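You operate a simulated robot arm through the tools that you are given. There is no shell and no other tool. Be economical: measure what you need, move in short steps, check, and stop when the job is done.

You are at the controls of a simulated two-armed robot. One attempt, no reset.

TASK
Charge the green and red batteries from the red tin on slow, holding the tin steady to lift them out.
Fine: green in the blue well, red in the yellow well; switch the charger on last.

Only the result counts: the job must be done as asked and must still hold three seconds after the hand-in. Knocking over, shifting, dropping, spilling or breaking anything else fails it.

THE ROBOT
Two 7-joint arms with two-finger parallel grippers on one trunk, on a base that drives. Base frame: it is fixed to the floor where the robot stands at the start and does not move with it; the origin is under the middle of the robot, x ahead of it, y to its left, z up. Readings come in mm, degrees, newtons and seconds.
The left shoulder is at the start at [50, 168, 1107], the right one opposite. With the tool pointing down near the work surface each hand reaches from about 100 to 660 mm from the robot's upright axis, wherever it stands, measured 20 degrees to its own side. Places, roughly: blue charger well [600, -500, 800]; knob of the battery charger [600, -700, 800]; switch of the battery charger [600, -700, 800]; yellow charger well [600, -600, 800]. Payload 1.57 kg a hand.
The TCP of each hand is the grasp point between the finger pads, 30 mm short of the fingertips. In the tool frame z runs along the fingers and y along their closing line. Largest opening 80 mm; finger width 17, thickness 12; the body of the gripper, 40 by 82 mm, starts 80 mm behind the TCP.
Orientation is that of the tool frame in the base frame, as a unit quaternion [w, x, y, z]. With the fingers straight down and closing along the base's y, the tool's x points along the base's -x, its y along +y and its z along -z.

THE INTERFACE
- The arms move only by the tool move_arm. It takes "left_increments", "right_increments" or both (then of equal length, played together; a hand with none holds still); each is one flat list of numbers, 6 for each row, row after row: the shift along the base's x, y, z in mm, then the turn, a rotation vector about the base's x, y, z in degrees. In form: [dx, dy, dz, rx, ry, rz, dx, dy, dz, rx, ry, rz, ...]. A call has 1 to 12 rows; each row is the pose to reach, as a shift and turn from the pose commanded when the call began. "left_hand" and "right_hand" are, for a hand that has rows, the closure, from 0 (fully open) to 1 (shut), set as the call begins (left out, the last holds). Rows are played at 5 a second. More than 50 mm and 8.6 degrees between two rows, or a gripper value outside its range, and nothing of the call is played. A pose out of reach is approached as far as the arm can. The call stops where the force on the tool passes 40 N (or 10 N more than at its start, if that is more) or the arm is blocked; 0.2 s more then pass. Each finger travels about 45 mm/s and halts on what it meets, pressing with about 42 N; the grip force reading is that of the motor and also rises with nothing between the fingers. The clock runs only during rows and for 0.2 s after the last one: add rows that repeat a pose to give the fingers time. It gives the time, the measured TCP pose, the force on the tool (base axes), the opening and the grip force at its end, in the units of the frame above (readings bear some noise), with the torque about the TCP (base axes, N m) and any sound that the robot's microphone picked up.
- Cameras (640 x 400 px; columns grow to the right, rows downward): "scene" is now at [120.6, -34, 1319.3]; the picture's right is [-0.41, -0.91, 0.00], its down [-0.52, 0.23, -0.82] and it looks along [0.75, -0.34, -0.57] (base axes); focal length 268 px, centre (320, 200). "left" rides on the left gripper at [72, 7, -122] in its tool frame; the picture's right is [-0.09, 1.00, 0.00], its down [-0.84, -0.08, -0.54] and it looks along [-0.54, -0.05, 0.84] (tool axes); focal length 238 px, centre (320, 200). "right" rides on the right gripper at [72, -7, -122] in its tool frame; the picture's right is [0.09, 1.00, 0.00], its down [-0.84, 0.08, -0.54] and it looks along [-0.54, 0.05, 0.84] (tool axes); focal length 238 px, centre (320, 200). There is no depth. A picture from a camera that has moved, and an enlarged one, comes with that camera's place and axes in the base frame and with its lens.
- capture(camera): a new picture of that camera. It takes no simulated time.
- raise_lower(by): slides the trunk up (or, below 0, down) by that many mm; the arms and the scene camera ride with it, the base frame stays. It gives what a move gives, with no picture.
- steer(legs): drives the robot by 1 to 6 legs, each [ahead, left, turn to the left] in mm, mm and degrees, along the robot's own axes; the way and the turn of a leg run together, so that a leg with both is an arc; at most 1500 mm and 180 degrees a leg. The arms and the cameras ride along, it lands a little off, and it stops where it bumps. It gives what a move gives.
- turn_head(pan, tilt): turns the head with the scene camera to pan (to the left, within 80 degrees either way) and tilt (down, from -29 to 69), counted from straight ahead of the robot. It gives what a move gives.
- enlarge(camera, box): a new picture of the part [left, top, right, bottom] of that camera's present view, enlarged. It takes no simulated time.
- hand_in(): hands the job in; it is judged then, once.

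Go step by step. Nothing tells you exact positions but the pictures and the camera data: compare them with the known pose of the tool, close in by small moves and look again before you grip or let go. The budget is 120 turns and 92 pictures, counting those below and the enlarged ones. Unless the task says otherwise, let go and move clear before handing in, and close with one line.

The tools are called after ">>>" by a JSON object that holds its "api" and its "payload". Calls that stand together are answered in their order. move_arm: Moves the arms, as the interface text tells. Its arguments: {"type":"object","properties":{"left_increments":{"type":"array","items":{"type":"number"}},"left_hand":{"type":"number"},"right_increments":{"type":"array","items":{"type":"number"}},"right_hand":{"type":"number"}},"required":[]} The other tools are called the same way: raise_lower (by) slides the trunk up or down; steer (legs) drives the base; turn_head (pan, tilt) turns the head that bears the scene camera; capture (camera) takes a picture; enlarge (camera, box) takes an enlarged picture of a part of a camera's view; hand_in () hands the job in.

At the start:

```text
time: 0.0
left_ee_pos: [410.6, -12.3, 1113.4]
left_orientation: [0.0, -0.001, 1.0, 0.0]
left_contact_force: [-0.3, 0.2, 0.4]
left_torque: [0.01, -0.02, 0.0]
left_opening: 80.2
left_grasp_force: 0.0
right_ee_pos: [247.2, -329.2, 1154.3]
right_orientation: [0.0, 0.0, 1.0, 0.0]
right_contact_force: [0.2, 0.5, -0.9]
right_torque: [0.0, 0.04, -0.01]
right_opening: 79.9
right_grasp_force: 0.0
trunk travel left (down, up): [-275.0, 168.0]
robot x, y, heading: [-2.3, -2.1, 0.3]
head pan, tilt: [-24.1, 34.8]
```

scene: 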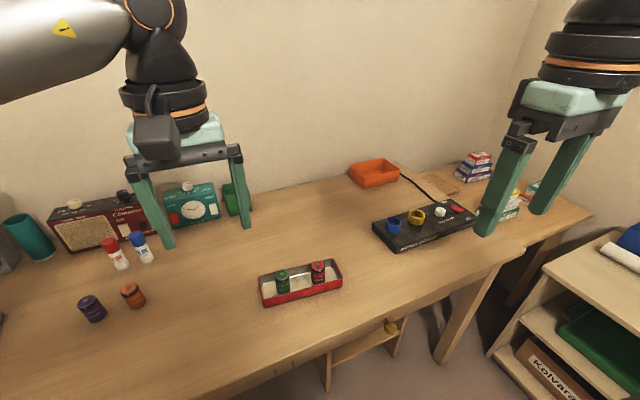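
right: 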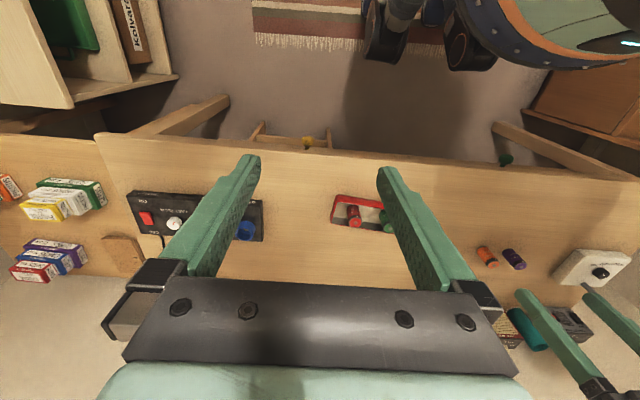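
left: 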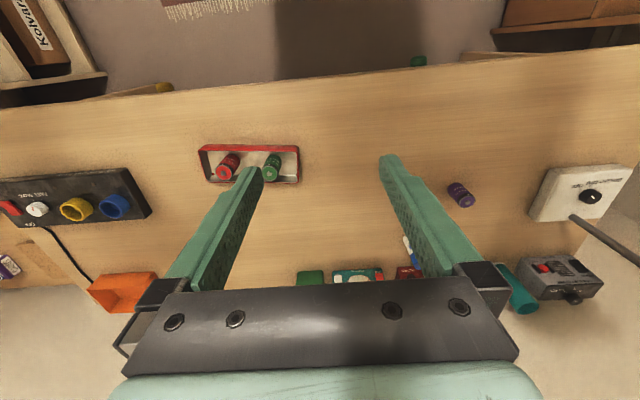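

The red tin with the green and red batteries stands ahead and slightly right, and the black charger with blue and yellow wells, a knob and a red switch is further right. I'll look closer at both.

>>> {"api": "enlarge", "payload": {"camera": "scene", "box": [360, 190, 490, 270]}}

>>> {"api": "enlarge", "payload": {"camera": "scene", "box": [240, 245, 360, 320]}}

>>> {"api": "enlarge", "payload": {"camera": "left", "box": [0, 120, 320, 320]}}

```text
4.92 times, centred on (425, 230) of scene
camera zoom: at [120.6, -34.0, 1319.3], right [-0.41, -0.91, 0.0], down [-0.52, 0.23, -0.82], along [0.75, -0.34, -0.57], focal length 1317 px, centre (-197, 52)
```

zoom: 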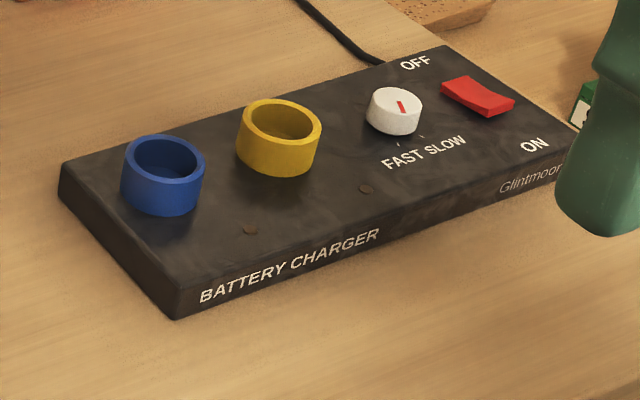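

```text
5.33 times, centred on (300, 282) of scene
camera zoom: at [120.6, -34.0, 1319.3], right [-0.41, -0.91, 0.0], down [-0.52, 0.23, -0.82], along [0.75, -0.34, -0.57], focal length 1427 px, centre (427, -240)
```

zoom: 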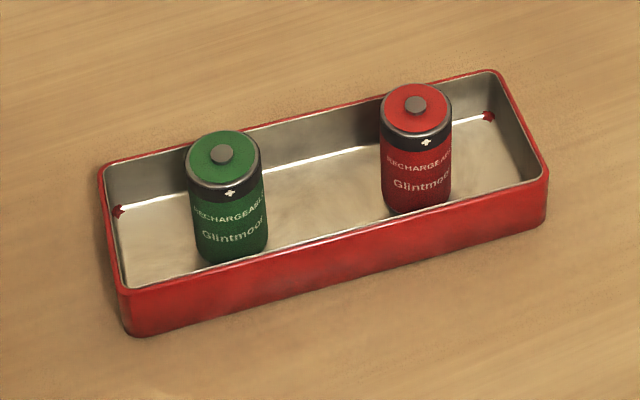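

```text
2.00 times, centred on (160, 220) of left
camera zoom: at [338.8, -5.0, 1234.3], right [0.09, 1.0, 0.0], down [0.84, -0.08, 0.54], along [0.54, -0.05, -0.84], focal length 477 px, centre (640, 160)
```

zoom: 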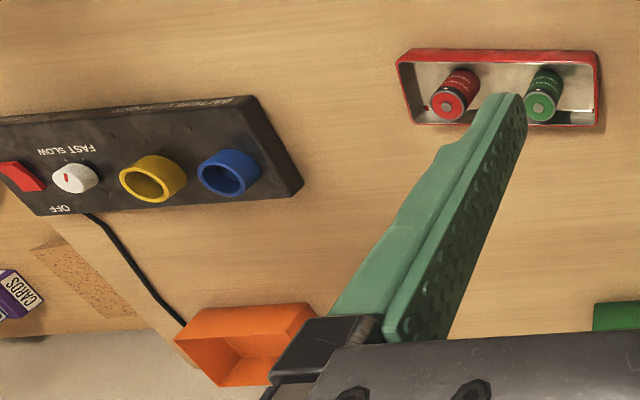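

The tin is about 195 x 72 mm, centred near [545, -172], with green near [548, -127] and red near [544, -221]. The charger is too far right to reach from here, so I'll drive right until the left hand can hold the tin and the right can reach both wells.

>>> {"api": "steer", "payload": {"legs": [[0, -310, 0]]}}

>>> {"api": "turn_head", "payload": {"pan": 0, "tilt": 55}}

>>> {"api": "capture", "payload": {"camera": "scene"}}

```text
time: 3.3
left_ee_pos: [410.8, -320.8, 1112.6]
left_orientation: [0.0, 0.0, 1.0, 0.0]
left_contact_force: [0.5, -0.3, -0.3]
left_torque: [-0.02, 0.03, -0.02]
left_opening: 80.0
left_grasp_force: 0.0
right_ee_pos: [247.6, -637.0, 1152.7]
right_orientation: [0.0, 0.0, 1.0, 0.0]
right_contact_force: [-0.6, -0.2, 0.5]
right_torque: [0.04, 0.0, 0.02]
right_opening: 80.0
right_grasp_force: 0.0
trunk travel left (down, up): [-275.0, 168.0]
robot x, y, heading: [-2.8, -308.4, 0.1]
head pan, tilt: [-24.1, 34.8]
```

```text
time: 4.2
left_ee_pos: [410.4, -321.1, 1112.5]
left_orientation: [0.0, -0.001, 1.0, 0.0]
left_contact_force: [1.0, 0.1, 1.2]
left_torque: [0.01, 0.02, 0.04]
left_opening: 79.9
left_grasp_force: 0.1
right_ee_pos: [248.0, -636.2, 1153.5]
right_orientation: [0.0, 0.0, 1.0, 0.0]
right_contact_force: [-0.3, -0.3, -0.7]
right_torque: [-0.01, 0.01, -0.01]
right_opening: 80.1
right_grasp_force: 0.2
trunk travel left (down, up): [-275.0, 168.0]
robot x, y, heading: [-0.7, -310.7, 0.0]
head pan, tilt: [0.0, 55.0]
```

```text
85 pictures are left
camera scene: at [112.3, -306.8, 1290.8], right [0.0, -1.0, 0.0], down [-0.82, 0.0, -0.57], along [0.57, 0.0, -0.82], focal length 268 px, centre (320, 200)
```

scene: 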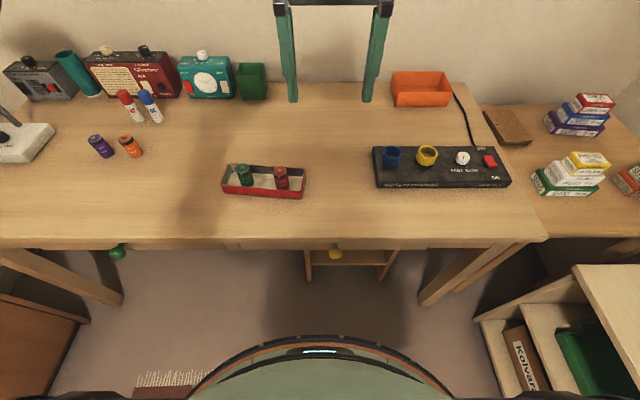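

The view is clear and there is room ahead of the base. I'll go 50 mm forward and then measure.

>>> {"api": "steer", "payload": {"legs": [[50, 0, 0]]}}

>>> {"api": "enlarge", "payload": {"camera": "scene", "box": [200, 140, 328, 220]}}

>>> {"api": "enlarge", "payload": {"camera": "scene", "box": [365, 130, 525, 230]}}

>>> {"api": "capture", "payload": {"camera": "left"}}

>>> {"api": "capture", "payload": {"camera": "right"}}

```text
time: 5.1
left_ee_pos: [461.4, -321.5, 1112.7]
left_orientation: [0.0, 0.0, 1.0, 0.0]
left_contact_force: [0.2, -0.5, 0.2]
left_torque: [-0.02, -0.01, -0.01]
left_opening: 80.1
left_grasp_force: 0.0
right_ee_pos: [297.5, -637.9, 1152.2]
right_orientation: [0.0, 0.001, 1.0, 0.001]
right_contact_force: [0.2, -0.3, 0.8]
right_torque: [0.02, 0.05, 0.01]
right_opening: 80.2
right_grasp_force: 0.0
trunk travel left (down, up): [-275.0, 168.0]
robot x, y, heading: [49.9, -307.2, -0.1]
head pan, tilt: [0.0, 55.0]
```

```text
5.00 times, centred on (264, 180) of scene
camera zoom: at [162.5, -306.7, 1290.6], right [0.0, -1.0, 0.0], down [-0.82, 0.0, -0.57], along [0.57, 0.0, -0.82], focal length 1338 px, centre (600, 300)
```

zoom: 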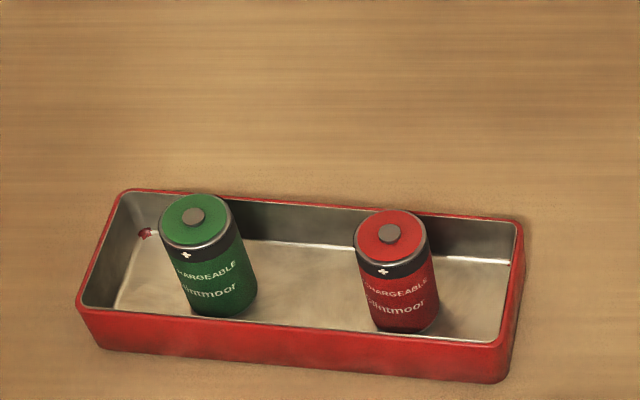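

```text
4.00 times, centred on (445, 180) of scene
camera zoom: at [162.5, -306.7, 1290.6], right [0.0, -1.0, 0.0], down [-0.82, 0.0, -0.57], along [0.57, 0.0, -0.82], focal length 1070 px, centre (-180, 280)
```

zoom: 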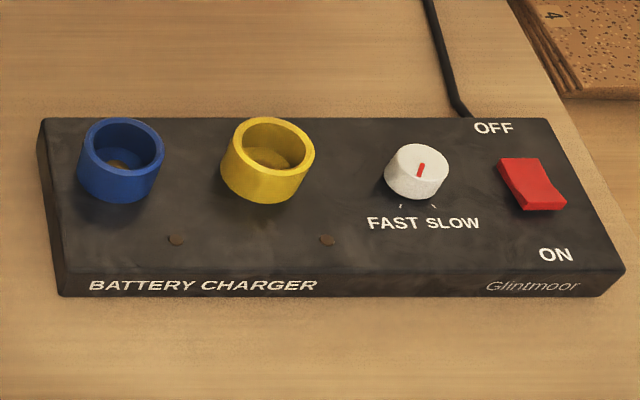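

```text
82 pictures are left
camera left: at [389.1, -313.7, 1234.0], right [0.09, 1.0, 0.0], down [0.84, -0.08, 0.54], along [0.54, -0.05, -0.84], focal length 238 px, centre (320, 200)
```

left: 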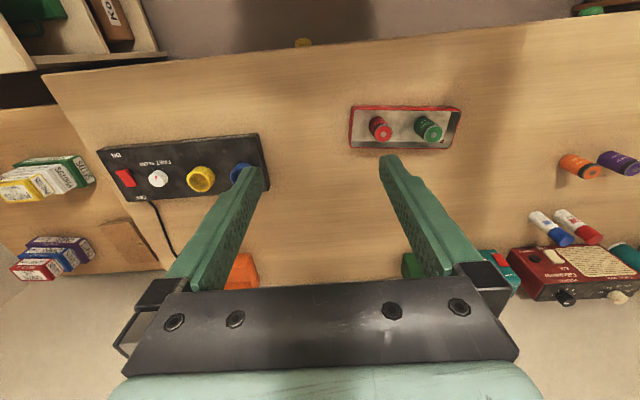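

```text
81 pictures are left
camera right: at [225.5, -643.6, 1275.2], right [-0.09, 1.0, 0.0], down [0.84, 0.08, 0.54], along [0.54, 0.05, -0.84], focal length 238 px, centre (320, 200)
```

right: 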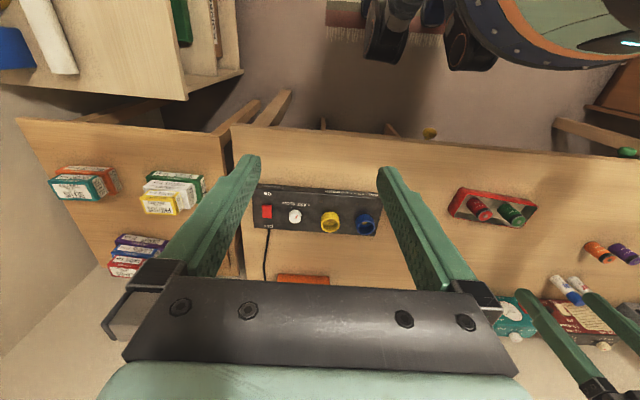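

Triangulating gives the tin rim at z≈790, width about 71, long axis turned about -5.4°, and battery tops at z≈822 (green at [535, -125], red at [527, -213]). The left hand will grip the front wall at the tin's left end, tilted away to leave room, so I turn it there first.

>>> {"api": "move_arm", "payload": {"left_increments": [4.9, 31, -10, 0, 0, 8.46, 9.8, 62, -20, 0, 0, 16.92, 14.7, 93, -30, 0, 0, 25.38, 19.6, 124, -40, 0, 0, 33.84, 24.5, 155, -50, 0, 0, 42.3, 29.4, 186, -60, 0, 0, 50.76, 34.3, 217, -70, 0, 0, 59.22, 39.2, 248, -80, 0, 0, 67.68, 44.1, 279, -90, 0, 0, 76.14, 49, 310, -100, 0, 0, 84.6, 49, 310, -100, 0, 0, 84.6], "left_hand": 0.5}}

>>> {"api": "move_arm", "payload": {"left_increments": [0, 0, 0, -7.965, 0.76, 0, 0, 0, 0, -15.93, 1.52, 0, 0, 0, 0, -23.9, 2.28, 0, 0, 0, 0, -31.86, 3.04, 0, 0, 0, 0, -39.82, 3.8, 0, 0, 0, 0, -39.82, 3.8, 0]}}

>>> {"api": "capture", "payload": {"camera": "left"}}

>>> {"api": "capture", "payload": {"camera": "scene"}}

```text
time: 7.5
left_ee_pos: [510.4, -10.5, 1012.2]
left_orientation: [0.0, -0.675, 0.738, -0.001]
left_contact_force: [-0.9, -0.5, -0.4]
left_torque: [0.05, -0.02, -0.02]
left_opening: 39.9
left_grasp_force: 0.0
right_ee_pos: [294.6, -637.4, 1152.7]
right_orientation: [0.0, 0.0, 1.0, 0.001]
right_contact_force: [-0.7, -0.6, 0.0]
right_torque: [0.01, 0.0, 0.0]
right_opening: 79.9
right_grasp_force: 0.0
trunk travel left (down, up): [-275.0, 168.0]
robot x, y, heading: [48.4, -309.6, -0.1]
head pan, tilt: [0.0, 55.0]
```

```text
time: 8.9
left_ee_pos: [509.1, -11.7, 1012.5]
left_orientation: [-0.254, -0.633, 0.694, -0.23]
left_contact_force: [0.1, -0.1, 0.1]
left_torque: [-0.01, -0.02, 0.0]
left_opening: 39.6
left_grasp_force: 0.2
right_ee_pos: [296.6, -636.7, 1152.9]
right_orientation: [0.0, 0.001, 1.0, 0.0]
right_contact_force: [0.0, 0.3, 0.0]
right_torque: [0.0, 0.01, 0.0]
right_opening: 80.0
right_grasp_force: 0.1
trunk travel left (down, up): [-275.0, 168.0]
robot x, y, heading: [49.0, -306.9, -0.0]
head pan, tilt: [0.0, 55.0]
```

```text
80 pictures are left
camera left: at [505.3, 13.6, 1152.0], right [-0.98, 0.16, -0.06], down [0.17, 0.98, -0.12], along [0.04, -0.13, -0.99], focal length 238 px, centre (320, 200)
```

left: 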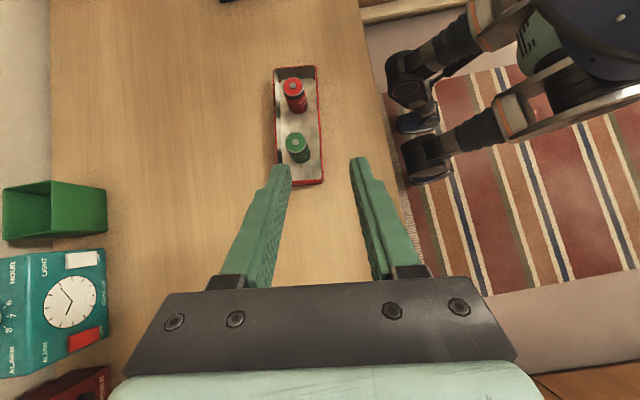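

```text
79 pictures are left
camera scene: at [161.7, -306.8, 1290.7], right [0.0, -1.0, 0.0], down [-0.82, 0.0, -0.57], along [0.57, 0.0, -0.82], focal length 268 px, centre (320, 200)
```

scene: 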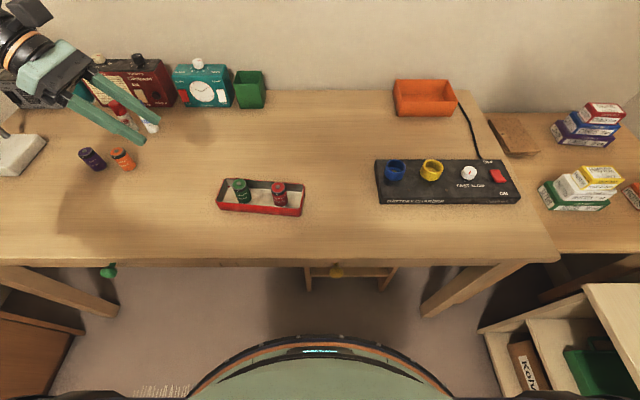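

The tilt works, and the left camera now looks almost straight down on the tin. I'll zoom in to refine its position.

>>> {"api": "enlarge", "payload": {"camera": "left", "box": [240, 60, 384, 200]}}

```text
2.86 times, centred on (312, 130) of left
camera zoom: at [505.3, 13.6, 1152.0], right [-0.98, 0.16, -0.06], down [0.17, 0.98, -0.12], along [0.04, -0.13, -0.99], focal length 681 px, centre (343, 400)
```

zoom: 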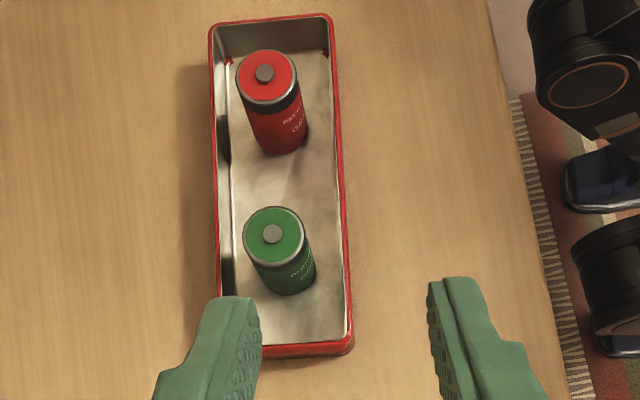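

Estimates agree within a few millimetres. I'll bring the left hand close, still clear of the tin, and check again.

>>> {"api": "move_arm", "payload": {"left_increments": [0, -6, -40, 0, 0, 0, 0, -12, -80, 0, 0, 0, 0, -17, -120, 0, 0, 0, 0, -22, -160, 0, 0, 0, 0, -22, -160, 0, 0, 0]}}

>>> {"api": "capture", "payload": {"camera": "left"}}

>>> {"api": "enlarge", "payload": {"camera": "scene", "box": [120, 120, 320, 245]}}

```text
time: 10.1
left_ee_pos: [508.5, -31.7, 852.0]
left_orientation: [-0.253, -0.633, 0.695, -0.229]
left_contact_force: [-0.2, 0.4, -0.7]
left_torque: [0.0, -0.02, -0.03]
left_opening: 39.8
left_grasp_force: 0.0
right_ee_pos: [296.7, -636.9, 1152.5]
right_orientation: [0.0, 0.0, 1.0, 0.0]
right_contact_force: [0.5, -0.2, 0.5]
right_torque: [0.01, 0.01, -0.02]
right_opening: 80.0
right_grasp_force: 0.1
trunk travel left (down, up): [-275.0, 168.0]
robot x, y, heading: [49.4, -309.6, -0.0]
head pan, tilt: [0.0, 55.0]
```

```text
77 pictures are left
camera left: at [504.4, -7.9, 991.3], right [-0.98, 0.16, -0.06], down [0.17, 0.98, -0.12], along [0.04, -0.13, -0.99], focal length 238 px, centre (320, 200)
```

left: 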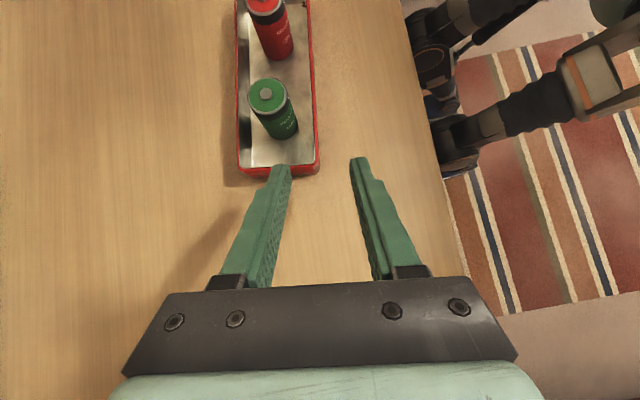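

```text
3.20 times, centred on (220, 182) of scene
camera zoom: at [161.7, -306.7, 1290.7], right [0.0, -1.0, 0.0], down [-0.82, 0.0, -0.57], along [0.57, 0.0, -0.82], focal length 856 px, centre (640, 256)
```

zoom: 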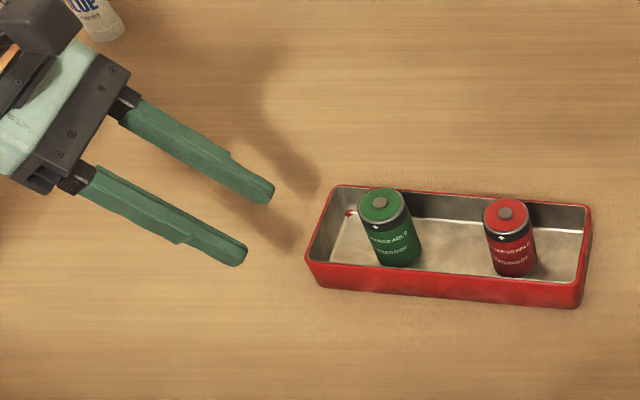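

The gap between the fingers lines up with the front wall at the tin's left end. I'll go in partway along the fingers and check.

>>> {"api": "move_arm", "payload": {"left_increments": [-1, -15, -18, 0, 0, 0, -1.5, -30, -33, 0, 0, 0, -1.5, -30, -33, 0, 0, 0]}}

>>> {"api": "enlarge", "payload": {"camera": "left", "box": [200, 60, 440, 210]}}

>>> {"api": "enlarge", "payload": {"camera": "scene", "box": [180, 150, 308, 230]}}

```text
time: 10.9
left_ee_pos: [506.7, -63.0, 819.3]
left_orientation: [-0.252, -0.634, 0.694, -0.23]
left_contact_force: [-0.7, -0.6, 0.8]
left_torque: [-0.01, -0.01, -0.03]
left_opening: 40.3
left_grasp_force: 0.1
right_ee_pos: [296.0, -635.6, 1153.5]
right_orientation: [0.0, -0.001, 1.0, 0.0]
right_contact_force: [0.5, 0.2, 0.1]
right_torque: [-0.02, -0.04, 0.01]
right_opening: 79.8
right_grasp_force: 0.1
trunk travel left (down, up): [-275.0, 168.0]
robot x, y, heading: [50.0, -308.1, -0.1]
head pan, tilt: [0.0, 55.0]
```

```text
2.67 times, centred on (320, 135) of left
camera zoom: at [503.2, -37.8, 958.8], right [-0.99, 0.16, -0.06], down [0.17, 0.98, -0.12], along [0.04, -0.13, -0.99], focal length 636 px, centre (320, 373)
```

zoom: 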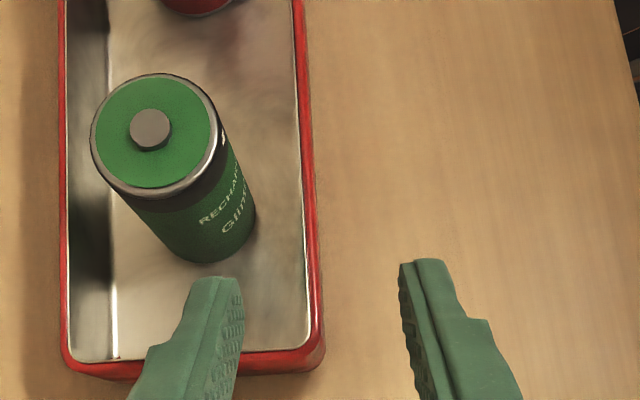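

```text
5.00 times, centred on (244, 190) of scene
camera zoom: at [161.7, -306.7, 1290.7], right [0.0, -1.0, 0.0], down [-0.82, 0.0, -0.57], along [0.57, 0.0, -0.82], focal length 1338 px, centre (700, 250)
```

zoom: 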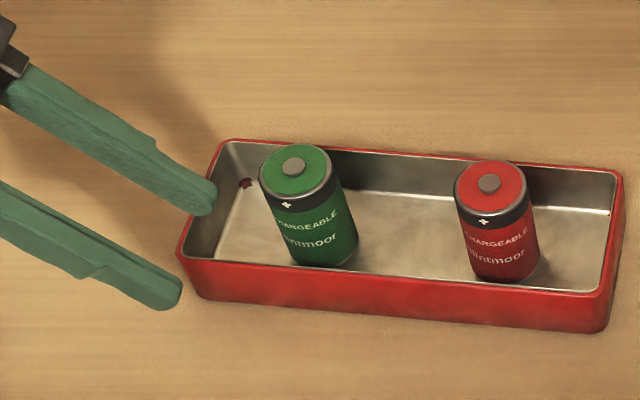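

The fingers straddle the front wall, with the wall about 2.5 mm toward +x of the middle. I'll correct that, go the rest of the way down, and look before closing.

>>> {"api": "move_arm", "payload": {"left_increments": [2.5, -4, -6, 0, 0, 0, 2.5, -9, -15, 0, 0, 0, 2.5, -9, -15, 0, 0, 0]}}

>>> {"api": "enlarge", "payload": {"camera": "left", "box": [200, 60, 440, 210]}}

>>> {"api": "enlarge", "payload": {"camera": "scene", "box": [180, 150, 308, 230]}}

```text
time: 11.7
left_ee_pos: [510.0, -71.6, 805.1]
left_orientation: [-0.253, -0.633, 0.695, -0.23]
left_contact_force: [0.1, 0.1, 0.3]
left_torque: [-0.04, -0.02, -0.01]
left_opening: 39.9
left_grasp_force: 0.0
right_ee_pos: [297.6, -636.2, 1152.7]
right_orientation: [0.0, 0.0, 1.0, 0.001]
right_contact_force: [-0.3, 0.5, -0.2]
right_torque: [0.01, -0.02, -0.04]
right_opening: 79.8
right_grasp_force: 0.0
trunk travel left (down, up): [-275.0, 168.0]
robot x, y, heading: [50.2, -307.2, -0.1]
head pan, tilt: [0.0, 55.0]
```

```text
2.67 times, centred on (320, 135) of left
camera zoom: at [505.3, -47.4, 943.8], right [-0.99, 0.16, -0.06], down [0.17, 0.98, -0.12], along [0.04, -0.13, -0.99], focal length 636 px, centre (320, 373)
```

zoom: 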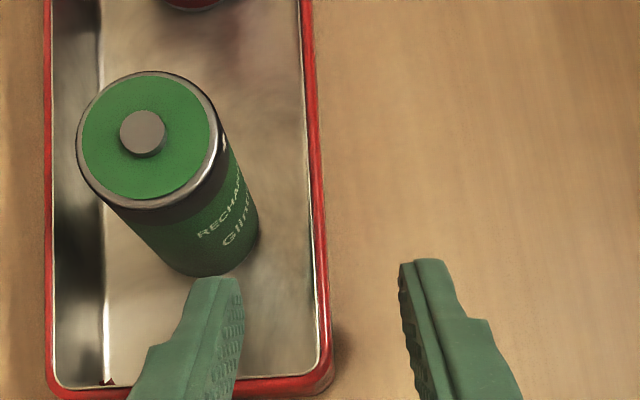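

```text
5.00 times, centred on (244, 190) of scene
camera zoom: at [161.7, -306.7, 1290.7], right [0.0, -1.0, 0.0], down [-0.82, 0.0, -0.57], along [0.57, 0.0, -0.82], focal length 1338 px, centre (700, 250)
```

zoom: 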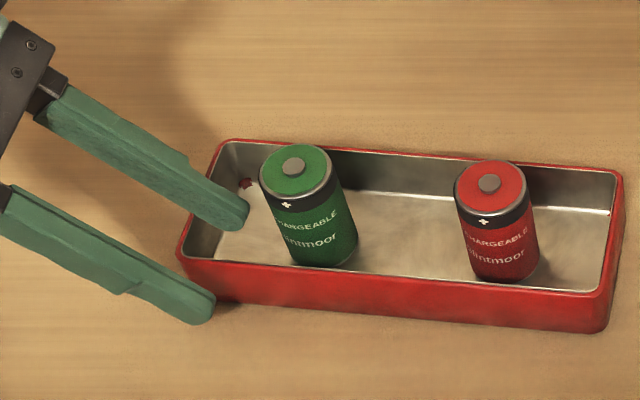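

The wall is centred between the fingers. I'll close most of the way first.

>>> {"api": "move_arm", "payload": {"left_increments": [0, 0, 0, 0, 0, 0, 0, 0, 0, 0, 0, 0, 0, 0, 0, 0, 0, 0], "left_hand": 0.85}}

>>> {"api": "enlarge", "payload": {"camera": "left", "box": [260, 100, 380, 180]}}

```text
time: 12.5
left_ee_pos: [510.6, -72.1, 805.1]
left_orientation: [-0.253, -0.633, 0.695, -0.229]
left_contact_force: [-0.1, -0.5, 0.2]
left_torque: [-0.02, -0.02, -0.02]
left_opening: 12.1
left_grasp_force: 0.1
right_ee_pos: [297.0, -637.2, 1151.9]
right_orientation: [0.001, 0.0, 1.0, 0.0]
right_contact_force: [-0.1, -1.0, 0.0]
right_torque: [0.01, -0.01, -0.01]
right_opening: 80.0
right_grasp_force: 0.0
trunk travel left (down, up): [-275.0, 168.0]
robot x, y, heading: [47.1, -311.1, 0.0]
head pan, tilt: [0.0, 55.0]
```

```text
5.00 times, centred on (320, 140) of left
camera zoom: at [505.4, -47.4, 944.1], right [-0.98, 0.16, -0.06], down [0.17, 0.98, -0.12], along [0.04, -0.13, -0.99], focal length 1192 px, centre (320, 500)
```

zoom: 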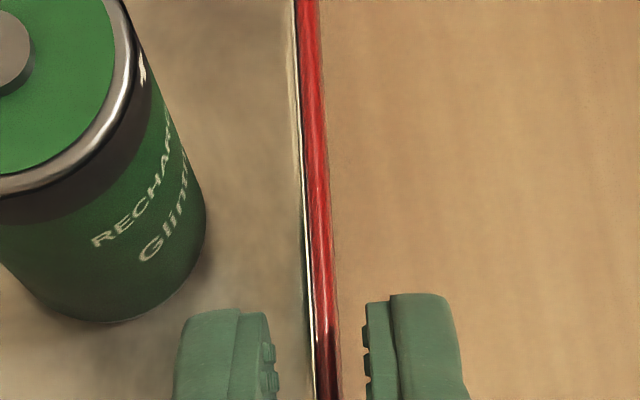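

It is centred to within about a millimetre, so I'll close fully on the wall.

>>> {"api": "move_arm", "payload": {"left_increments": [0, 0, 0, 0, 0, 0, 0, 0, 0, 0, 0, 0, 0, 0, 0, 0, 0, 0], "left_hand": 1}}

>>> {"api": "enlarge", "payload": {"camera": "left", "box": [240, 60, 400, 180]}}

>>> {"api": "enlarge", "payload": {"camera": "scene", "box": [180, 150, 308, 230]}}

```text
time: 13.3
left_ee_pos: [510.2, -73.7, 805.0]
left_orientation: [-0.253, -0.633, 0.695, -0.229]
left_contact_force: [0.6, -0.9, 0.1]
left_torque: [-0.03, -0.03, -0.16]
left_opening: 2.1
left_grasp_force: 23.7
right_ee_pos: [296.6, -637.5, 1152.5]
right_orientation: [0.001, 0.0, 1.0, 0.0]
right_contact_force: [0.2, 0.2, -0.6]
right_torque: [-0.01, -0.02, 0.0]
right_opening: 80.3
right_grasp_force: 0.0
trunk travel left (down, up): [-275.0, 168.0]
robot x, y, heading: [48.8, -308.6, 0.4]
head pan, tilt: [0.0, 55.0]
```

```text
3.33 times, centred on (320, 120) of left
camera zoom: at [505.3, -47.4, 944.1], right [-0.98, 0.16, -0.06], down [0.17, 0.98, -0.12], along [0.04, -0.13, -0.99], focal length 794 px, centre (320, 467)
```

zoom: 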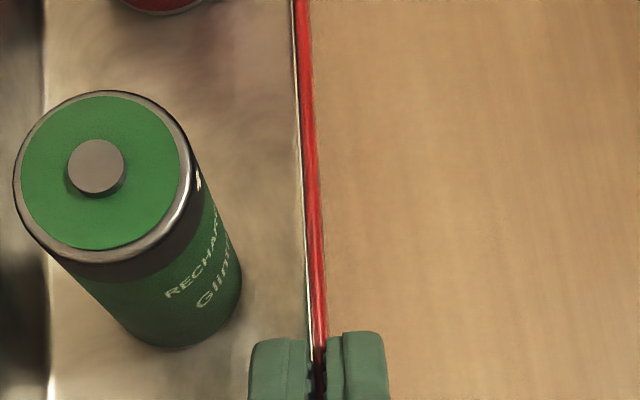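

```text
5.00 times, centred on (244, 190) of scene
camera zoom: at [161.6, -306.7, 1290.7], right [0.0, -1.0, 0.0], down [-0.82, 0.0, -0.57], along [0.57, 0.0, -0.82], focal length 1338 px, centre (700, 250)
```

zoom: 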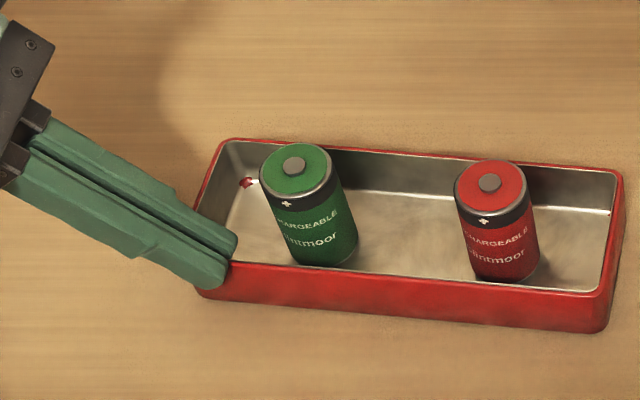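

The tin is pinched and hasn't moved. The right hand now comes over, turned to match the tin, with a part-way opening.

>>> {"api": "move_arm", "payload": {"right_increments": [20, 39, -19, 0, 0, -0.5, 40, 78, -38, 0, 0, -1, 60, 117, -57, 0, 0, -1.5, 80, 156, -76, 0, 0, -2, 100, 195, -95, 0, 0, -2.7, 120, 234, -114, 0, 0, -3.2, 140, 273, -133, 0, 0, -3.8, 160, 312, -152, 0, 0, -4.3, 180, 351, -171, 0, 0, -4.8, 203, 387, -192, 0, 0, -5.4, 203, 387, -192, 0, 0, -5.4], "right_hand": 0.4}}

>>> {"api": "capture", "payload": {"camera": "right"}}

>>> {"api": "capture", "payload": {"camera": "scene"}}

```text
time: 15.7
left_ee_pos: [510.6, -72.6, 804.6]
left_orientation: [-0.253, -0.633, 0.694, -0.23]
left_contact_force: [0.6, -1.1, -0.3]
left_torque: [0.0, -0.04, 0.02]
left_opening: 2.0
left_grasp_force: 23.8
right_ee_pos: [437.5, -419.2, 977.3]
right_orientation: [0.0, 0.047, 0.999, 0.001]
right_contact_force: [0.5, -0.5, -0.7]
right_torque: [-0.01, 0.04, 0.01]
right_opening: 48.2
right_grasp_force: 0.1
right hand out of reach, approached as far as the arm can: row 6, 7, 8, 9, 10, 11
trunk travel left (down, up): [-275.0, 168.0]
robot x, y, heading: [49.1, -309.5, 0.2]
head pan, tilt: [0.0, 55.0]
```

```text
68 pictures are left
camera right: at [364.7, -418.9, 1100.1], right [0.0, 1.0, 0.0], down [0.84, 0.0, 0.54], along [0.54, 0.0, -0.84], focal length 238 px, centre (320, 200)
```

right: 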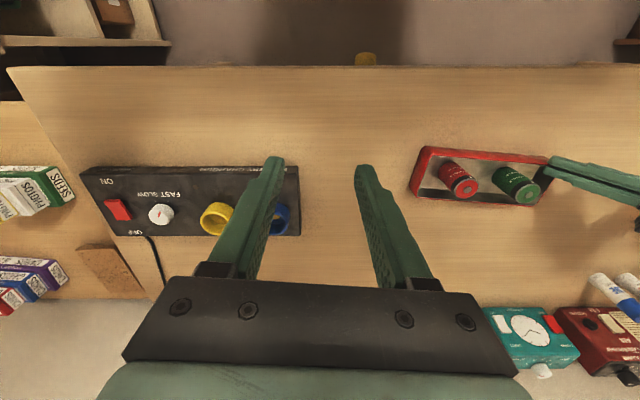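

```text
67 pictures are left
camera scene: at [161.7, -306.7, 1290.7], right [0.0, -1.0, 0.0], down [-0.82, 0.0, -0.57], along [0.57, 0.0, -0.82], focal length 268 px, centre (320, 200)
```

scene: 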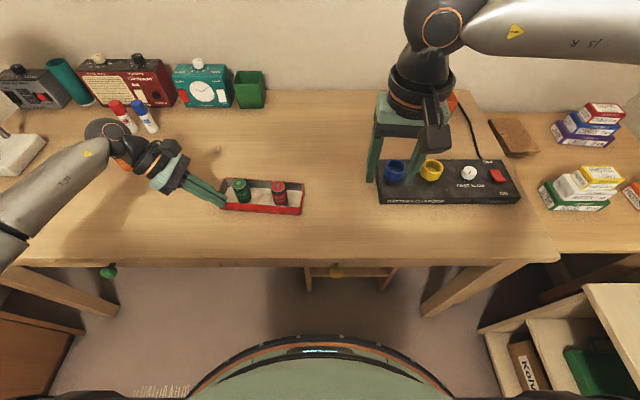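

The right arm stopped short at y≈-419, probably on a joint limit from this posture. I'll see whether a different wrist yaw frees it.

>>> {"api": "move_arm", "payload": {"right_increments": [0, 10, 0, 0, 0, -8, 0, 20, 0, 0, 0, -16, 0, 40, 0, 0, 0, -24, 0, 60, 0, 0, 0, -32, 0, 80, 0, 0, 0, -40]}}

```text
time: 16.9
left_ee_pos: [509.8, -72.1, 804.9]
left_orientation: [-0.254, -0.633, 0.694, -0.23]
left_contact_force: [0.6, -0.2, 0.6]
left_torque: [0.0, -0.04, 0.05]
left_opening: 2.2
left_grasp_force: 23.6
right_ee_pos: [414.4, -411.5, 980.6]
right_orientation: [0.0, 0.387, 0.922, 0.001]
right_contact_force: [0.1, -0.1, 0.4]
right_torque: [-0.02, 0.02, -0.01]
right_opening: 48.1
right_grasp_force: 0.0
right hand out of reach, approached as far as the arm can: row 1, 2, 3, 4, 5
trunk travel left (down, up): [-275.0, 168.0]
robot x, y, heading: [52.5, -310.8, 0.1]
head pan, tilt: [0.0, 55.0]
```

I need to know what the arm takes as its commanded pose, so I'll step back along the same way.

>>> {"api": "move_arm", "payload": {"right_increments": [-10, -42, 0, 0, 0, 8, -20, -84, 0, 0, 0, 16, -35, -126, 0, 0, 0, 24, -50, -168, 0, 0, 0, 32, -65, -210, 0, 0, 0, 40, -80, -250, 0, 0, 0, 40, -80, -250, 0, 0, 0, 40]}}

```text
time: 18.5
left_ee_pos: [508.4, -72.8, 804.5]
left_orientation: [-0.253, -0.634, 0.694, -0.229]
left_contact_force: [-1.0, 1.4, 0.3]
left_torque: [-0.22, 0.06, -0.01]
left_opening: 2.3
left_grasp_force: 23.4
right_ee_pos: [335.3, -659.8, 980.4]
right_orientation: [0.0, 0.046, 0.999, 0.0]
right_contact_force: [-0.1, -0.1, 0.5]
right_torque: [0.01, -0.03, 0.02]
right_opening: 48.1
right_grasp_force: 0.1
trunk travel left (down, up): [-275.0, 168.0]
robot x, y, heading: [50.8, -308.6, 0.2]
head pan, tilt: [0.0, 55.0]
```

When a target is out of reach, the commanded pose falls back to the measured one. I'll try a lower path, since the wrist is less cramped there.

>>> {"api": "move_arm", "payload": {"right_increments": [20, 40, -15, 0, 0, 0, 40, 80, -30, 0, 0, 0, 60, 120, -45, 0, 0, 0, 80, 160, -60, 0, 0, 0, 100, 200, -75, 0, 0, 0, 120, 235, -90, 0, 0, 0, 130, 270, -90, 0, 0, 0, 140, 305, -90, 0, 0, 0, 150, 340, -90, 0, 0, 0, 160, 375, -90, 0, 0, 0, 165, 410, -90, 0, 0, 0]}}

```text
time: 20.9
left_ee_pos: [509.5, -72.5, 804.6]
left_orientation: [-0.253, -0.633, 0.694, -0.231]
left_contact_force: [-0.1, 1.1, 0.1]
left_torque: [-0.03, -0.03, 0.01]
left_opening: 2.4
left_grasp_force: 23.3
right_ee_pos: [438.8, -427.1, 928.3]
right_orientation: [0.0, 0.047, 0.999, 0.001]
right_contact_force: [-0.2, 0.3, 0.3]
right_torque: [0.01, 0.01, -0.01]
right_opening: 48.2
right_grasp_force: 0.1
right hand out of reach, approached as far as the arm can: row 6, 7, 8, 9, 10, 11
trunk travel left (down, up): [-275.0, 168.0]
robot x, y, heading: [51.0, -306.8, -0.3]
head pan, tilt: [0.0, 55.0]
```

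It hits the same limit. I'll test the other yaw direction.

>>> {"api": "move_arm", "payload": {"right_increments": [0, 0, 0, 0, 0, 8, 0, 0, 0, 0, 0, 16, 0, 0, 0, 0, 0, 24, 0, 0, 0, 0, 0, 32, 0, 0, 0, 0, 0, 40, 10, 30, 0, 0, 0, 40, 20, 60, 0, 0, 0, 40, 30, 90, 0, 0, 0, 40, 40, 120, 0, 0, 0, 40]}}

>>> {"api": "capture", "payload": {"camera": "scene"}}

```text
time: 22.9
left_ee_pos: [509.7, -72.4, 805.3]
left_orientation: [-0.253, -0.633, 0.694, -0.229]
left_contact_force: [-0.4, 0.5, 0.4]
left_torque: [0.02, 0.0, -0.03]
left_opening: 2.2
left_grasp_force: 23.4
right_ee_pos: [437.0, -423.8, 939.9]
right_orientation: [0.0, -0.297, 0.955, 0.0]
right_contact_force: [-0.5, -0.6, -1.5]
right_torque: [-0.02, 0.03, 0.0]
right_opening: 48.1
right_grasp_force: 0.1
right hand out of reach, approached as far as the arm can: row 6, 7, 8, 9
trunk travel left (down, up): [-275.0, 168.0]
robot x, y, heading: [47.7, -307.2, 0.0]
head pan, tilt: [0.0, 55.0]
```

```text
66 pictures are left
camera scene: at [161.7, -306.7, 1290.7], right [0.0, -1.0, 0.0], down [-0.82, 0.0, -0.57], along [0.57, 0.0, -0.82], focal length 268 px, centre (320, 200)
```

scene: 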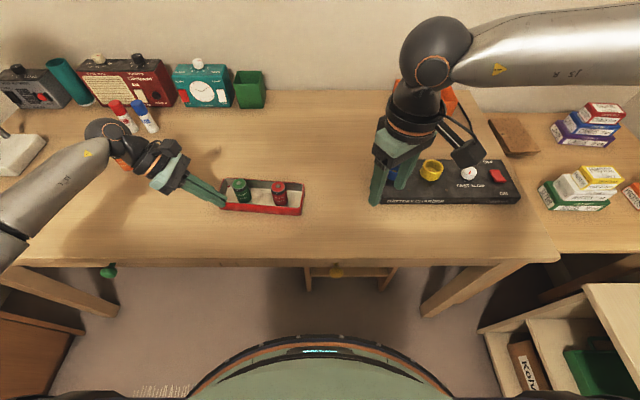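

I'll test crossing at greater height, as the left hand did at the start, and then coming down.

>>> {"api": "move_arm", "payload": {"right_increments": [0, 0, 40, 0, 0, -6, 0, 0, 80, 0, 0, -12, 0, 0, 120, 0, 0, -18, 0, 0, 160, 0, 0, -24, 5, 20, 180, 0, 0, -30, 10, 45, 180, 0, 0, -35, 15, 70, 180, 0, 0, -35, 20, 95, 180, 0, 0, -35, 25, 120, 180, 0, 0, -35, 30, 140, 180, 0, 0, -35]}}

```text
time: 25.1
left_ee_pos: [509.5, -71.4, 805.3]
left_orientation: [-0.253, -0.633, 0.694, -0.23]
left_contact_force: [-1.7, -0.8, 0.4]
left_torque: [-0.04, -0.01, 0.03]
left_opening: 2.3
left_grasp_force: 23.6
right_ee_pos: [430.1, -433.2, 1107.3]
right_orientation: [0.001, 0.004, 1.0, 0.001]
right_contact_force: [-0.5, -0.4, -0.2]
right_torque: [0.01, 0.01, -0.01]
right_opening: 47.8
right_grasp_force: 0.0
right hand out of reach, approached as far as the arm can: row 4, 5, 6, 7, 8, 9, 10
trunk travel left (down, up): [-275.0, 168.0]
robot x, y, heading: [47.4, -306.4, 0.2]
head pan, tilt: [0.0, 55.0]
```

The right arm seems limited to about 9° inward of its shoulder. I'll let go of the tin and back out, then move the base left and turn it about 25° left. That brings the batteries into right-hand range and eases the left wrist.

>>> {"api": "move_arm", "payload": {"left_increments": [0, 0, 0, 0, 0, 0, 0, 0, 0, 0, 0, 0, 0, 0, 0, 0, 0, 0], "left_hand": 0.5}}

>>> {"api": "move_arm", "payload": {"left_increments": [1, 10, 12, 0, 0, 0, 3.5, 38, 46, 0, 0, 0, 3.5, 38, 90, 0, 0, 0, 3.5, 38, 135, 0, 0, 0, 3.5, 38, 180, 0, 0, 0]}}

>>> {"api": "enlarge", "payload": {"camera": "scene", "box": [180, 150, 308, 230]}}

```text
time: 25.9
left_ee_pos: [510.0, -71.3, 804.5]
left_orientation: [-0.252, -0.634, 0.694, -0.23]
left_contact_force: [0.4, -0.4, -1.1]
left_torque: [0.03, 0.02, -0.02]
left_opening: 40.1
left_grasp_force: 0.0
right_ee_pos: [429.5, -434.2, 1107.4]
right_orientation: [0.0, 0.003, 1.0, 0.001]
right_contact_force: [-0.3, 0.2, 0.2]
right_torque: [0.0, -0.01, 0.01]
right_opening: 47.7
right_grasp_force: 0.1
trunk travel left (down, up): [-275.0, 168.0]
robot x, y, heading: [50.3, -307.5, -0.3]
head pan, tilt: [0.0, 55.0]
```

```text
time: 27.1
left_ee_pos: [514.5, -35.4, 985.5]
left_orientation: [-0.253, -0.634, 0.695, -0.228]
left_contact_force: [-0.1, 0.3, -0.6]
left_torque: [0.01, -0.03, -0.02]
left_opening: 40.0
left_grasp_force: 0.1
right_ee_pos: [429.1, -433.8, 1106.4]
right_orientation: [0.0, 0.002, 1.0, 0.001]
right_contact_force: [-0.3, -0.3, -0.4]
right_torque: [0.0, -0.02, -0.01]
right_opening: 47.8
right_grasp_force: 0.0
trunk travel left (down, up): [-275.0, 168.0]
robot x, y, heading: [45.8, -308.7, -0.1]
head pan, tilt: [0.0, 55.0]
```

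```text
5.00 times, centred on (244, 190) of scene
camera zoom: at [161.6, -306.9, 1290.7], right [0.0, -1.0, 0.0], down [-0.82, 0.0, -0.57], along [0.57, 0.0, -0.82], focal length 1338 px, centre (700, 250)
```

zoom: 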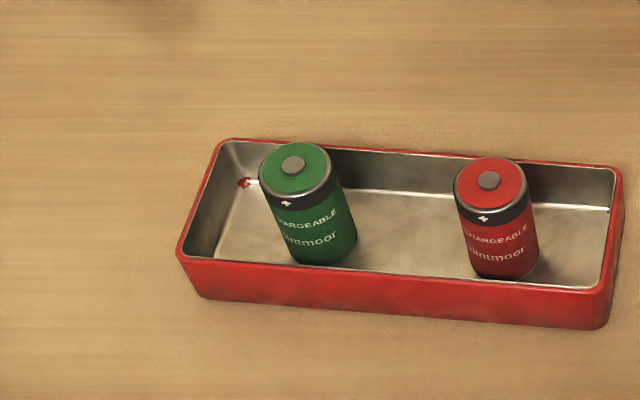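

The tin hasn't shifted. Now I'll drive the base.

>>> {"api": "steer", "payload": {"legs": [[0, 97, 0], [0, 0, 25]]}}

>>> {"api": "turn_head", "payload": {"pan": -25, "tilt": 52}}

>>> {"api": "capture", "payload": {"camera": "scene"}}

```text
time: 29.9
left_ee_pos: [352.6, 232.3, 984.8]
left_orientation: [0.197, 0.769, -0.54, 0.279]
left_contact_force: [-0.1, 0.0, -0.5]
left_torque: [0.01, -0.01, -0.02]
left_opening: 39.9
left_grasp_force: 0.0
right_ee_pos: [447.4, -164.1, 1106.3]
right_orientation: [0.0, -0.214, 0.977, 0.0]
right_contact_force: [0.4, 0.2, 0.0]
right_torque: [-0.02, 0.02, 0.01]
right_opening: 48.0
right_grasp_force: 0.0
trunk travel left (down, up): [-275.0, 168.0]
robot x, y, heading: [46.8, -211.6, 24.7]
head pan, tilt: [0.0, 55.0]
```

```text
time: 30.8
left_ee_pos: [353.1, 232.7, 985.9]
left_orientation: [0.197, 0.769, -0.54, 0.279]
left_contact_force: [-0.1, 0.3, -0.4]
left_torque: [0.02, -0.02, -0.03]
left_opening: 39.9
left_grasp_force: 0.0
right_ee_pos: [446.4, -164.2, 1106.1]
right_orientation: [0.0, -0.213, 0.977, 0.001]
right_contact_force: [0.3, -0.4, 0.2]
right_torque: [0.01, 0.02, 0.0]
right_opening: 48.2
right_grasp_force: 0.0
trunk travel left (down, up): [-275.0, 168.0]
robot x, y, heading: [50.9, -215.1, 25.2]
head pan, tilt: [-25.0, 52.0]
```

```text
64 pictures are left
camera scene: at [160.9, -193.7, 1294.6], right [0.0, -1.0, 0.0], down [-0.79, 0.0, -0.62], along [0.62, 0.0, -0.79], focal length 268 px, centre (320, 200)
```

scene: 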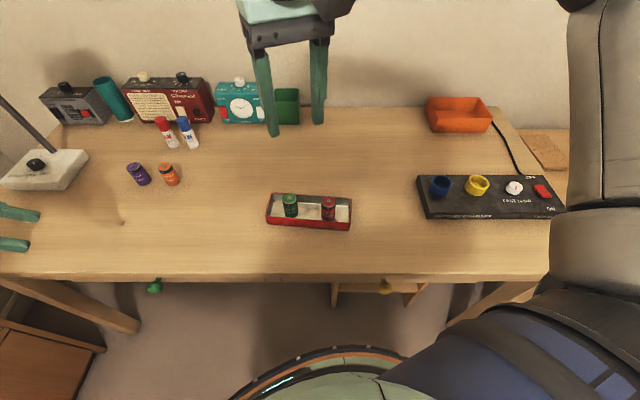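

The right hand now hangs near the tin. I'll bring it above the green battery to test reach before re-holding.

>>> {"api": "move_arm", "payload": {"right_increments": [18, 8, -30, 0, 0, -6, 36, 16, -60, 0, 0, -12, 54, 24, -90, 0, 0, -18, 72, 34, -120, 0, 0, -24, 90, 42, -150, 0, 0, -30, 90, 42, -150, 0, 0, -30]}}

>>> {"api": "capture", "payload": {"camera": "right"}}

```text
time: 32.2
left_ee_pos: [354.2, 232.6, 986.0]
left_orientation: [0.197, 0.769, -0.54, 0.279]
left_contact_force: [0.3, -0.2, 0.0]
left_torque: [-0.03, -0.01, 0.03]
left_opening: 40.3
left_grasp_force: 0.0
right_ee_pos: [530.5, -154.4, 960.8]
right_orientation: [0.001, 0.046, 0.999, 0.002]
right_contact_force: [-0.7, -0.7, 0.3]
right_torque: [0.03, -0.04, 0.01]
right_opening: 48.2
right_grasp_force: 0.1
right hand out of reach, approached as far as the arm can: row 2, 3, 4, 5, 6
trunk travel left (down, up): [-275.0, 168.0]
robot x, y, heading: [49.9, -215.0, 24.9]
head pan, tilt: [-25.0, 52.0]
```

```text
63 pictures are left
camera right: at [457.3, -155.0, 1082.3], right [0.0, 1.0, 0.0], down [0.84, 0.0, 0.54], along [0.54, 0.0, -0.84], focal length 238 px, centre (320, 200)
```

right: 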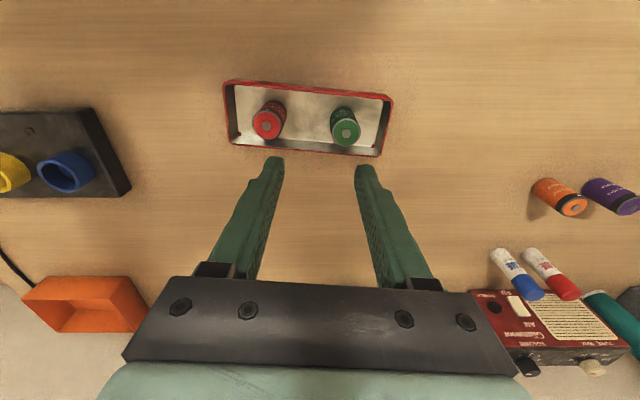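

The right hand falls about 30 mm short in y, so I'll turn the base a further 8° left.

>>> {"api": "steer", "payload": {"legs": [[0, 0, 8]]}}

>>> {"api": "move_arm", "payload": {"right_increments": [0, 0, 0, 0, 0, 0]}}

```text
time: 33.2
left_ee_pos: [288.5, 270.4, 984.7]
left_orientation: [0.178, 0.804, -0.486, 0.292]
left_contact_force: [0.6, 0.2, 0.5]
left_torque: [-0.03, -0.01, 0.0]
left_opening: 40.0
left_grasp_force: 0.1
right_ee_pos: [517.2, -89.9, 960.7]
right_orientation: [0.001, -0.024, 1.0, 0.002]
right_contact_force: [0.7, -0.6, 0.1]
right_torque: [-0.06, 0.0, -0.01]
right_opening: 48.1
right_grasp_force: 0.1
trunk travel left (down, up): [-275.0, 168.0]
robot x, y, heading: [50.2, -212.4, 32.7]
head pan, tilt: [-25.0, 52.0]
```

```text
time: 33.6
left_ee_pos: [288.5, 269.6, 985.6]
left_orientation: [0.177, 0.805, -0.485, 0.293]
left_contact_force: [-0.6, 0.9, -0.3]
left_torque: [-0.02, -0.01, 0.01]
left_opening: 39.9
left_grasp_force: 0.1
right_ee_pos: [517.5, -89.1, 962.3]
right_orientation: [0.001, -0.024, 1.0, 0.002]
right_contact_force: [0.4, 0.6, 0.6]
right_torque: [0.0, 0.0, -0.02]
right_opening: 48.2
right_grasp_force: 0.0
trunk travel left (down, up): [-275.0, 168.0]
robot x, y, heading: [47.6, -217.2, 33.2]
head pan, tilt: [-25.0, 52.0]
```

Now I'll check that the spot above green is reachable, right down toward grip height.

>>> {"api": "move_arm", "payload": {"right_increments": [10, -16, -20, 0, 0, -4, 20, -33, -40, 0, 0, -8.15, 20, -33, -70, 0, 0, -8.15, 20, -33, -70, 0, 0, -8.15]}}

>>> {"api": "capture", "payload": {"camera": "right"}}

```text
time: 34.6
left_ee_pos: [289.9, 269.4, 984.7]
left_orientation: [0.177, 0.805, -0.486, 0.292]
left_contact_force: [-0.1, 0.6, -1.2]
left_torque: [-0.03, -0.01, 0.04]
left_opening: 39.9
left_grasp_force: 0.0
right_ee_pos: [537.6, -120.9, 889.7]
right_orientation: [0.0, 0.047, 0.999, 0.001]
right_contact_force: [-0.5, 0.4, -0.6]
right_torque: [-0.01, -0.01, 0.01]
right_opening: 47.8
right_grasp_force: 0.1
trunk travel left (down, up): [-275.0, 168.0]
robot x, y, heading: [48.6, -212.5, 33.2]
head pan, tilt: [-25.0, 52.0]
```

```text
62 pictures are left
camera right: at [464.5, -122.3, 1012.2], right [0.0, 1.0, 0.0], down [0.84, 0.0, 0.54], along [0.54, 0.0, -0.84], focal length 238 px, centre (320, 200)
```

right: 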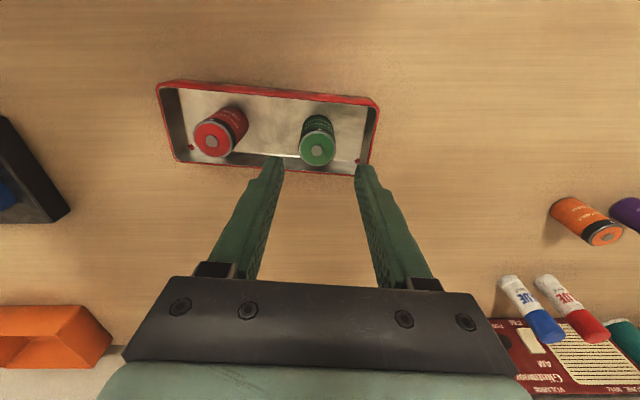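

Green is reachable, and from here I place it at about [538, -123]. I'll move the right hand aside and bring the left hand back to its tin-holding approach.

>>> {"api": "move_arm", "payload": {"right_increments": [0, 0, 40, 0, 0, 0, 0, -20, 80, 0, 0, 0, -10, -60, 90, 0, 0, 0, -20, -100, 90, 0, 0, 0, -30, -140, 90, 0, 0, 0]}}

>>> {"api": "move_arm", "payload": {"left_increments": [25, -33, 0, 0, 0, -3.7, 50, -67, 0, 0, 0, -7.4, 74, -101, 0, 0, 0, -11.1, 99, -135, 0, 0, 0, -14.8, 123, -169, 0, 0, 0, -18.5, 148, -203, 0, 0, 0, -22.2, 172, -237, 0, 0, 0, -25.9, 197, -271, 0, 0, 0, -29.6, 222, -304, 0, 0, 0, -33.2, 222, -304, 0, 0, 0, -33.2]}}

>>> {"api": "capture", "payload": {"camera": "left"}}

>>> {"api": "capture", "payload": {"camera": "scene"}}

```text
time: 35.8
left_ee_pos: [289.1, 269.0, 985.5]
left_orientation: [0.177, 0.805, -0.486, 0.291]
left_contact_force: [0.7, 0.3, -0.5]
left_torque: [-0.02, 0.0, -0.02]
left_opening: 40.2
left_grasp_force: 0.2
right_ee_pos: [505.9, -263.4, 979.6]
right_orientation: [0.0, 0.048, 0.999, 0.001]
right_contact_force: [0.6, 0.8, -0.7]
right_torque: [0.0, 0.01, -0.01]
right_opening: 47.9
right_grasp_force: 0.0
trunk travel left (down, up): [-275.0, 168.0]
robot x, y, heading: [47.5, -213.7, 33.0]
head pan, tilt: [-25.0, 52.0]
```

```text
time: 38.0
left_ee_pos: [508.8, -34.2, 984.6]
left_orientation: [-0.253, -0.632, 0.695, -0.23]
left_contact_force: [-0.6, -0.4, 0.8]
left_torque: [0.0, -0.02, 0.02]
left_opening: 40.2
left_grasp_force: 0.2
right_ee_pos: [506.1, -262.2, 981.2]
right_orientation: [0.001, 0.047, 0.999, 0.001]
right_contact_force: [-0.7, -0.4, 0.1]
right_torque: [-0.01, -0.04, 0.02]
right_opening: 48.3
right_grasp_force: 0.1
trunk travel left (down, up): [-275.0, 168.0]
robot x, y, heading: [48.8, -211.0, 33.1]
head pan, tilt: [-25.0, 52.0]
```

```text
61 pictures are left
camera left: at [505.7, -8.7, 1124.6], right [-0.98, 0.17, -0.06], down [0.17, 0.98, -0.12], along [0.04, -0.13, -0.99], focal length 238 px, centre (320, 200)
```

left: 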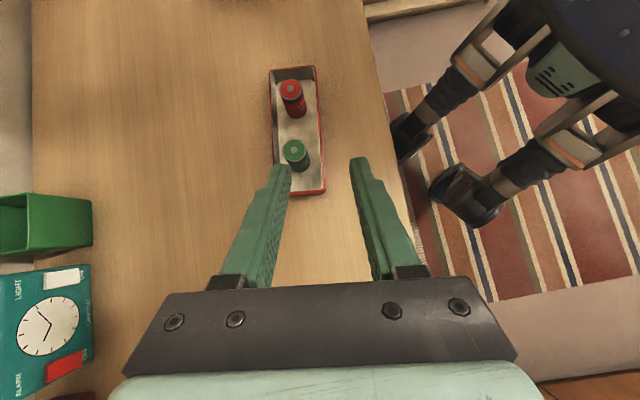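

```text
60 pictures are left
camera scene: at [157.3, -178.3, 1294.6], right [0.14, -0.99, 0.0], down [-0.78, -0.11, -0.62], along [0.61, 0.09, -0.79], focal length 268 px, centre (320, 200)
```

scene: 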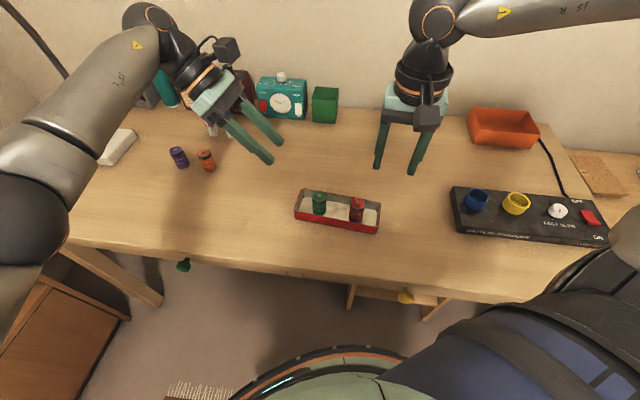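

The left hand is back in the same attitude. The camera readings give the exact offset back to the earlier grip pose, so I'll go partway, check, and finish.

>>> {"api": "move_arm", "payload": {"left_increments": [1, 0, -45, 0, 0, 0, 2, 0, -90, 0, 0, 0, 3, 0, -134, 0, 0, 0, 1.5, -20, -158, 0, 0, 0, 0.8, -28, -168, 0, 0, 0, 0.8, -28, -168, 0, 0, 0]}}

>>> {"api": "enlarge", "payload": {"camera": "left", "box": [200, 60, 440, 210]}}

```text
time: 39.4
left_ee_pos: [511.6, -60.6, 817.0]
left_orientation: [-0.253, -0.633, 0.695, -0.229]
left_contact_force: [-0.2, 0.2, -1.3]
left_torque: [0.01, 0.0, -0.01]
left_opening: 39.9
left_grasp_force: 0.1
right_ee_pos: [506.4, -262.3, 980.9]
right_orientation: [0.001, 0.048, 0.999, 0.002]
right_contact_force: [-0.1, -0.6, -0.4]
right_torque: [-0.01, -0.02, 0.02]
right_opening: 48.1
right_grasp_force: 0.1
trunk travel left (down, up): [-275.0, 168.0]
robot x, y, heading: [48.3, -210.3, 32.9]
head pan, tilt: [-25.0, 52.0]
```

```text
2.67 times, centred on (320, 135) of left
camera zoom: at [507.0, -37.2, 956.0], right [-0.98, 0.17, -0.06], down [0.17, 0.98, -0.12], along [0.04, -0.13, -0.99], focal length 636 px, centre (320, 373)
```

zoom: 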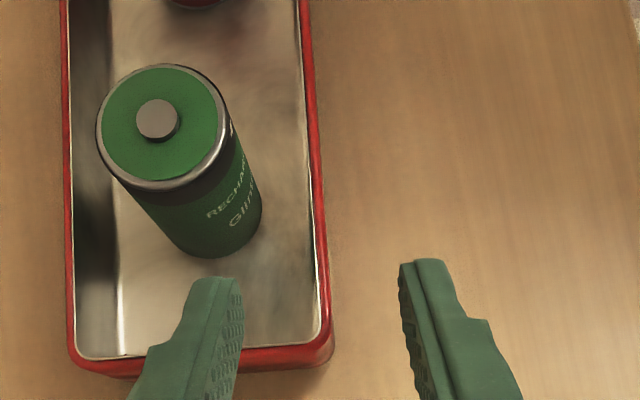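

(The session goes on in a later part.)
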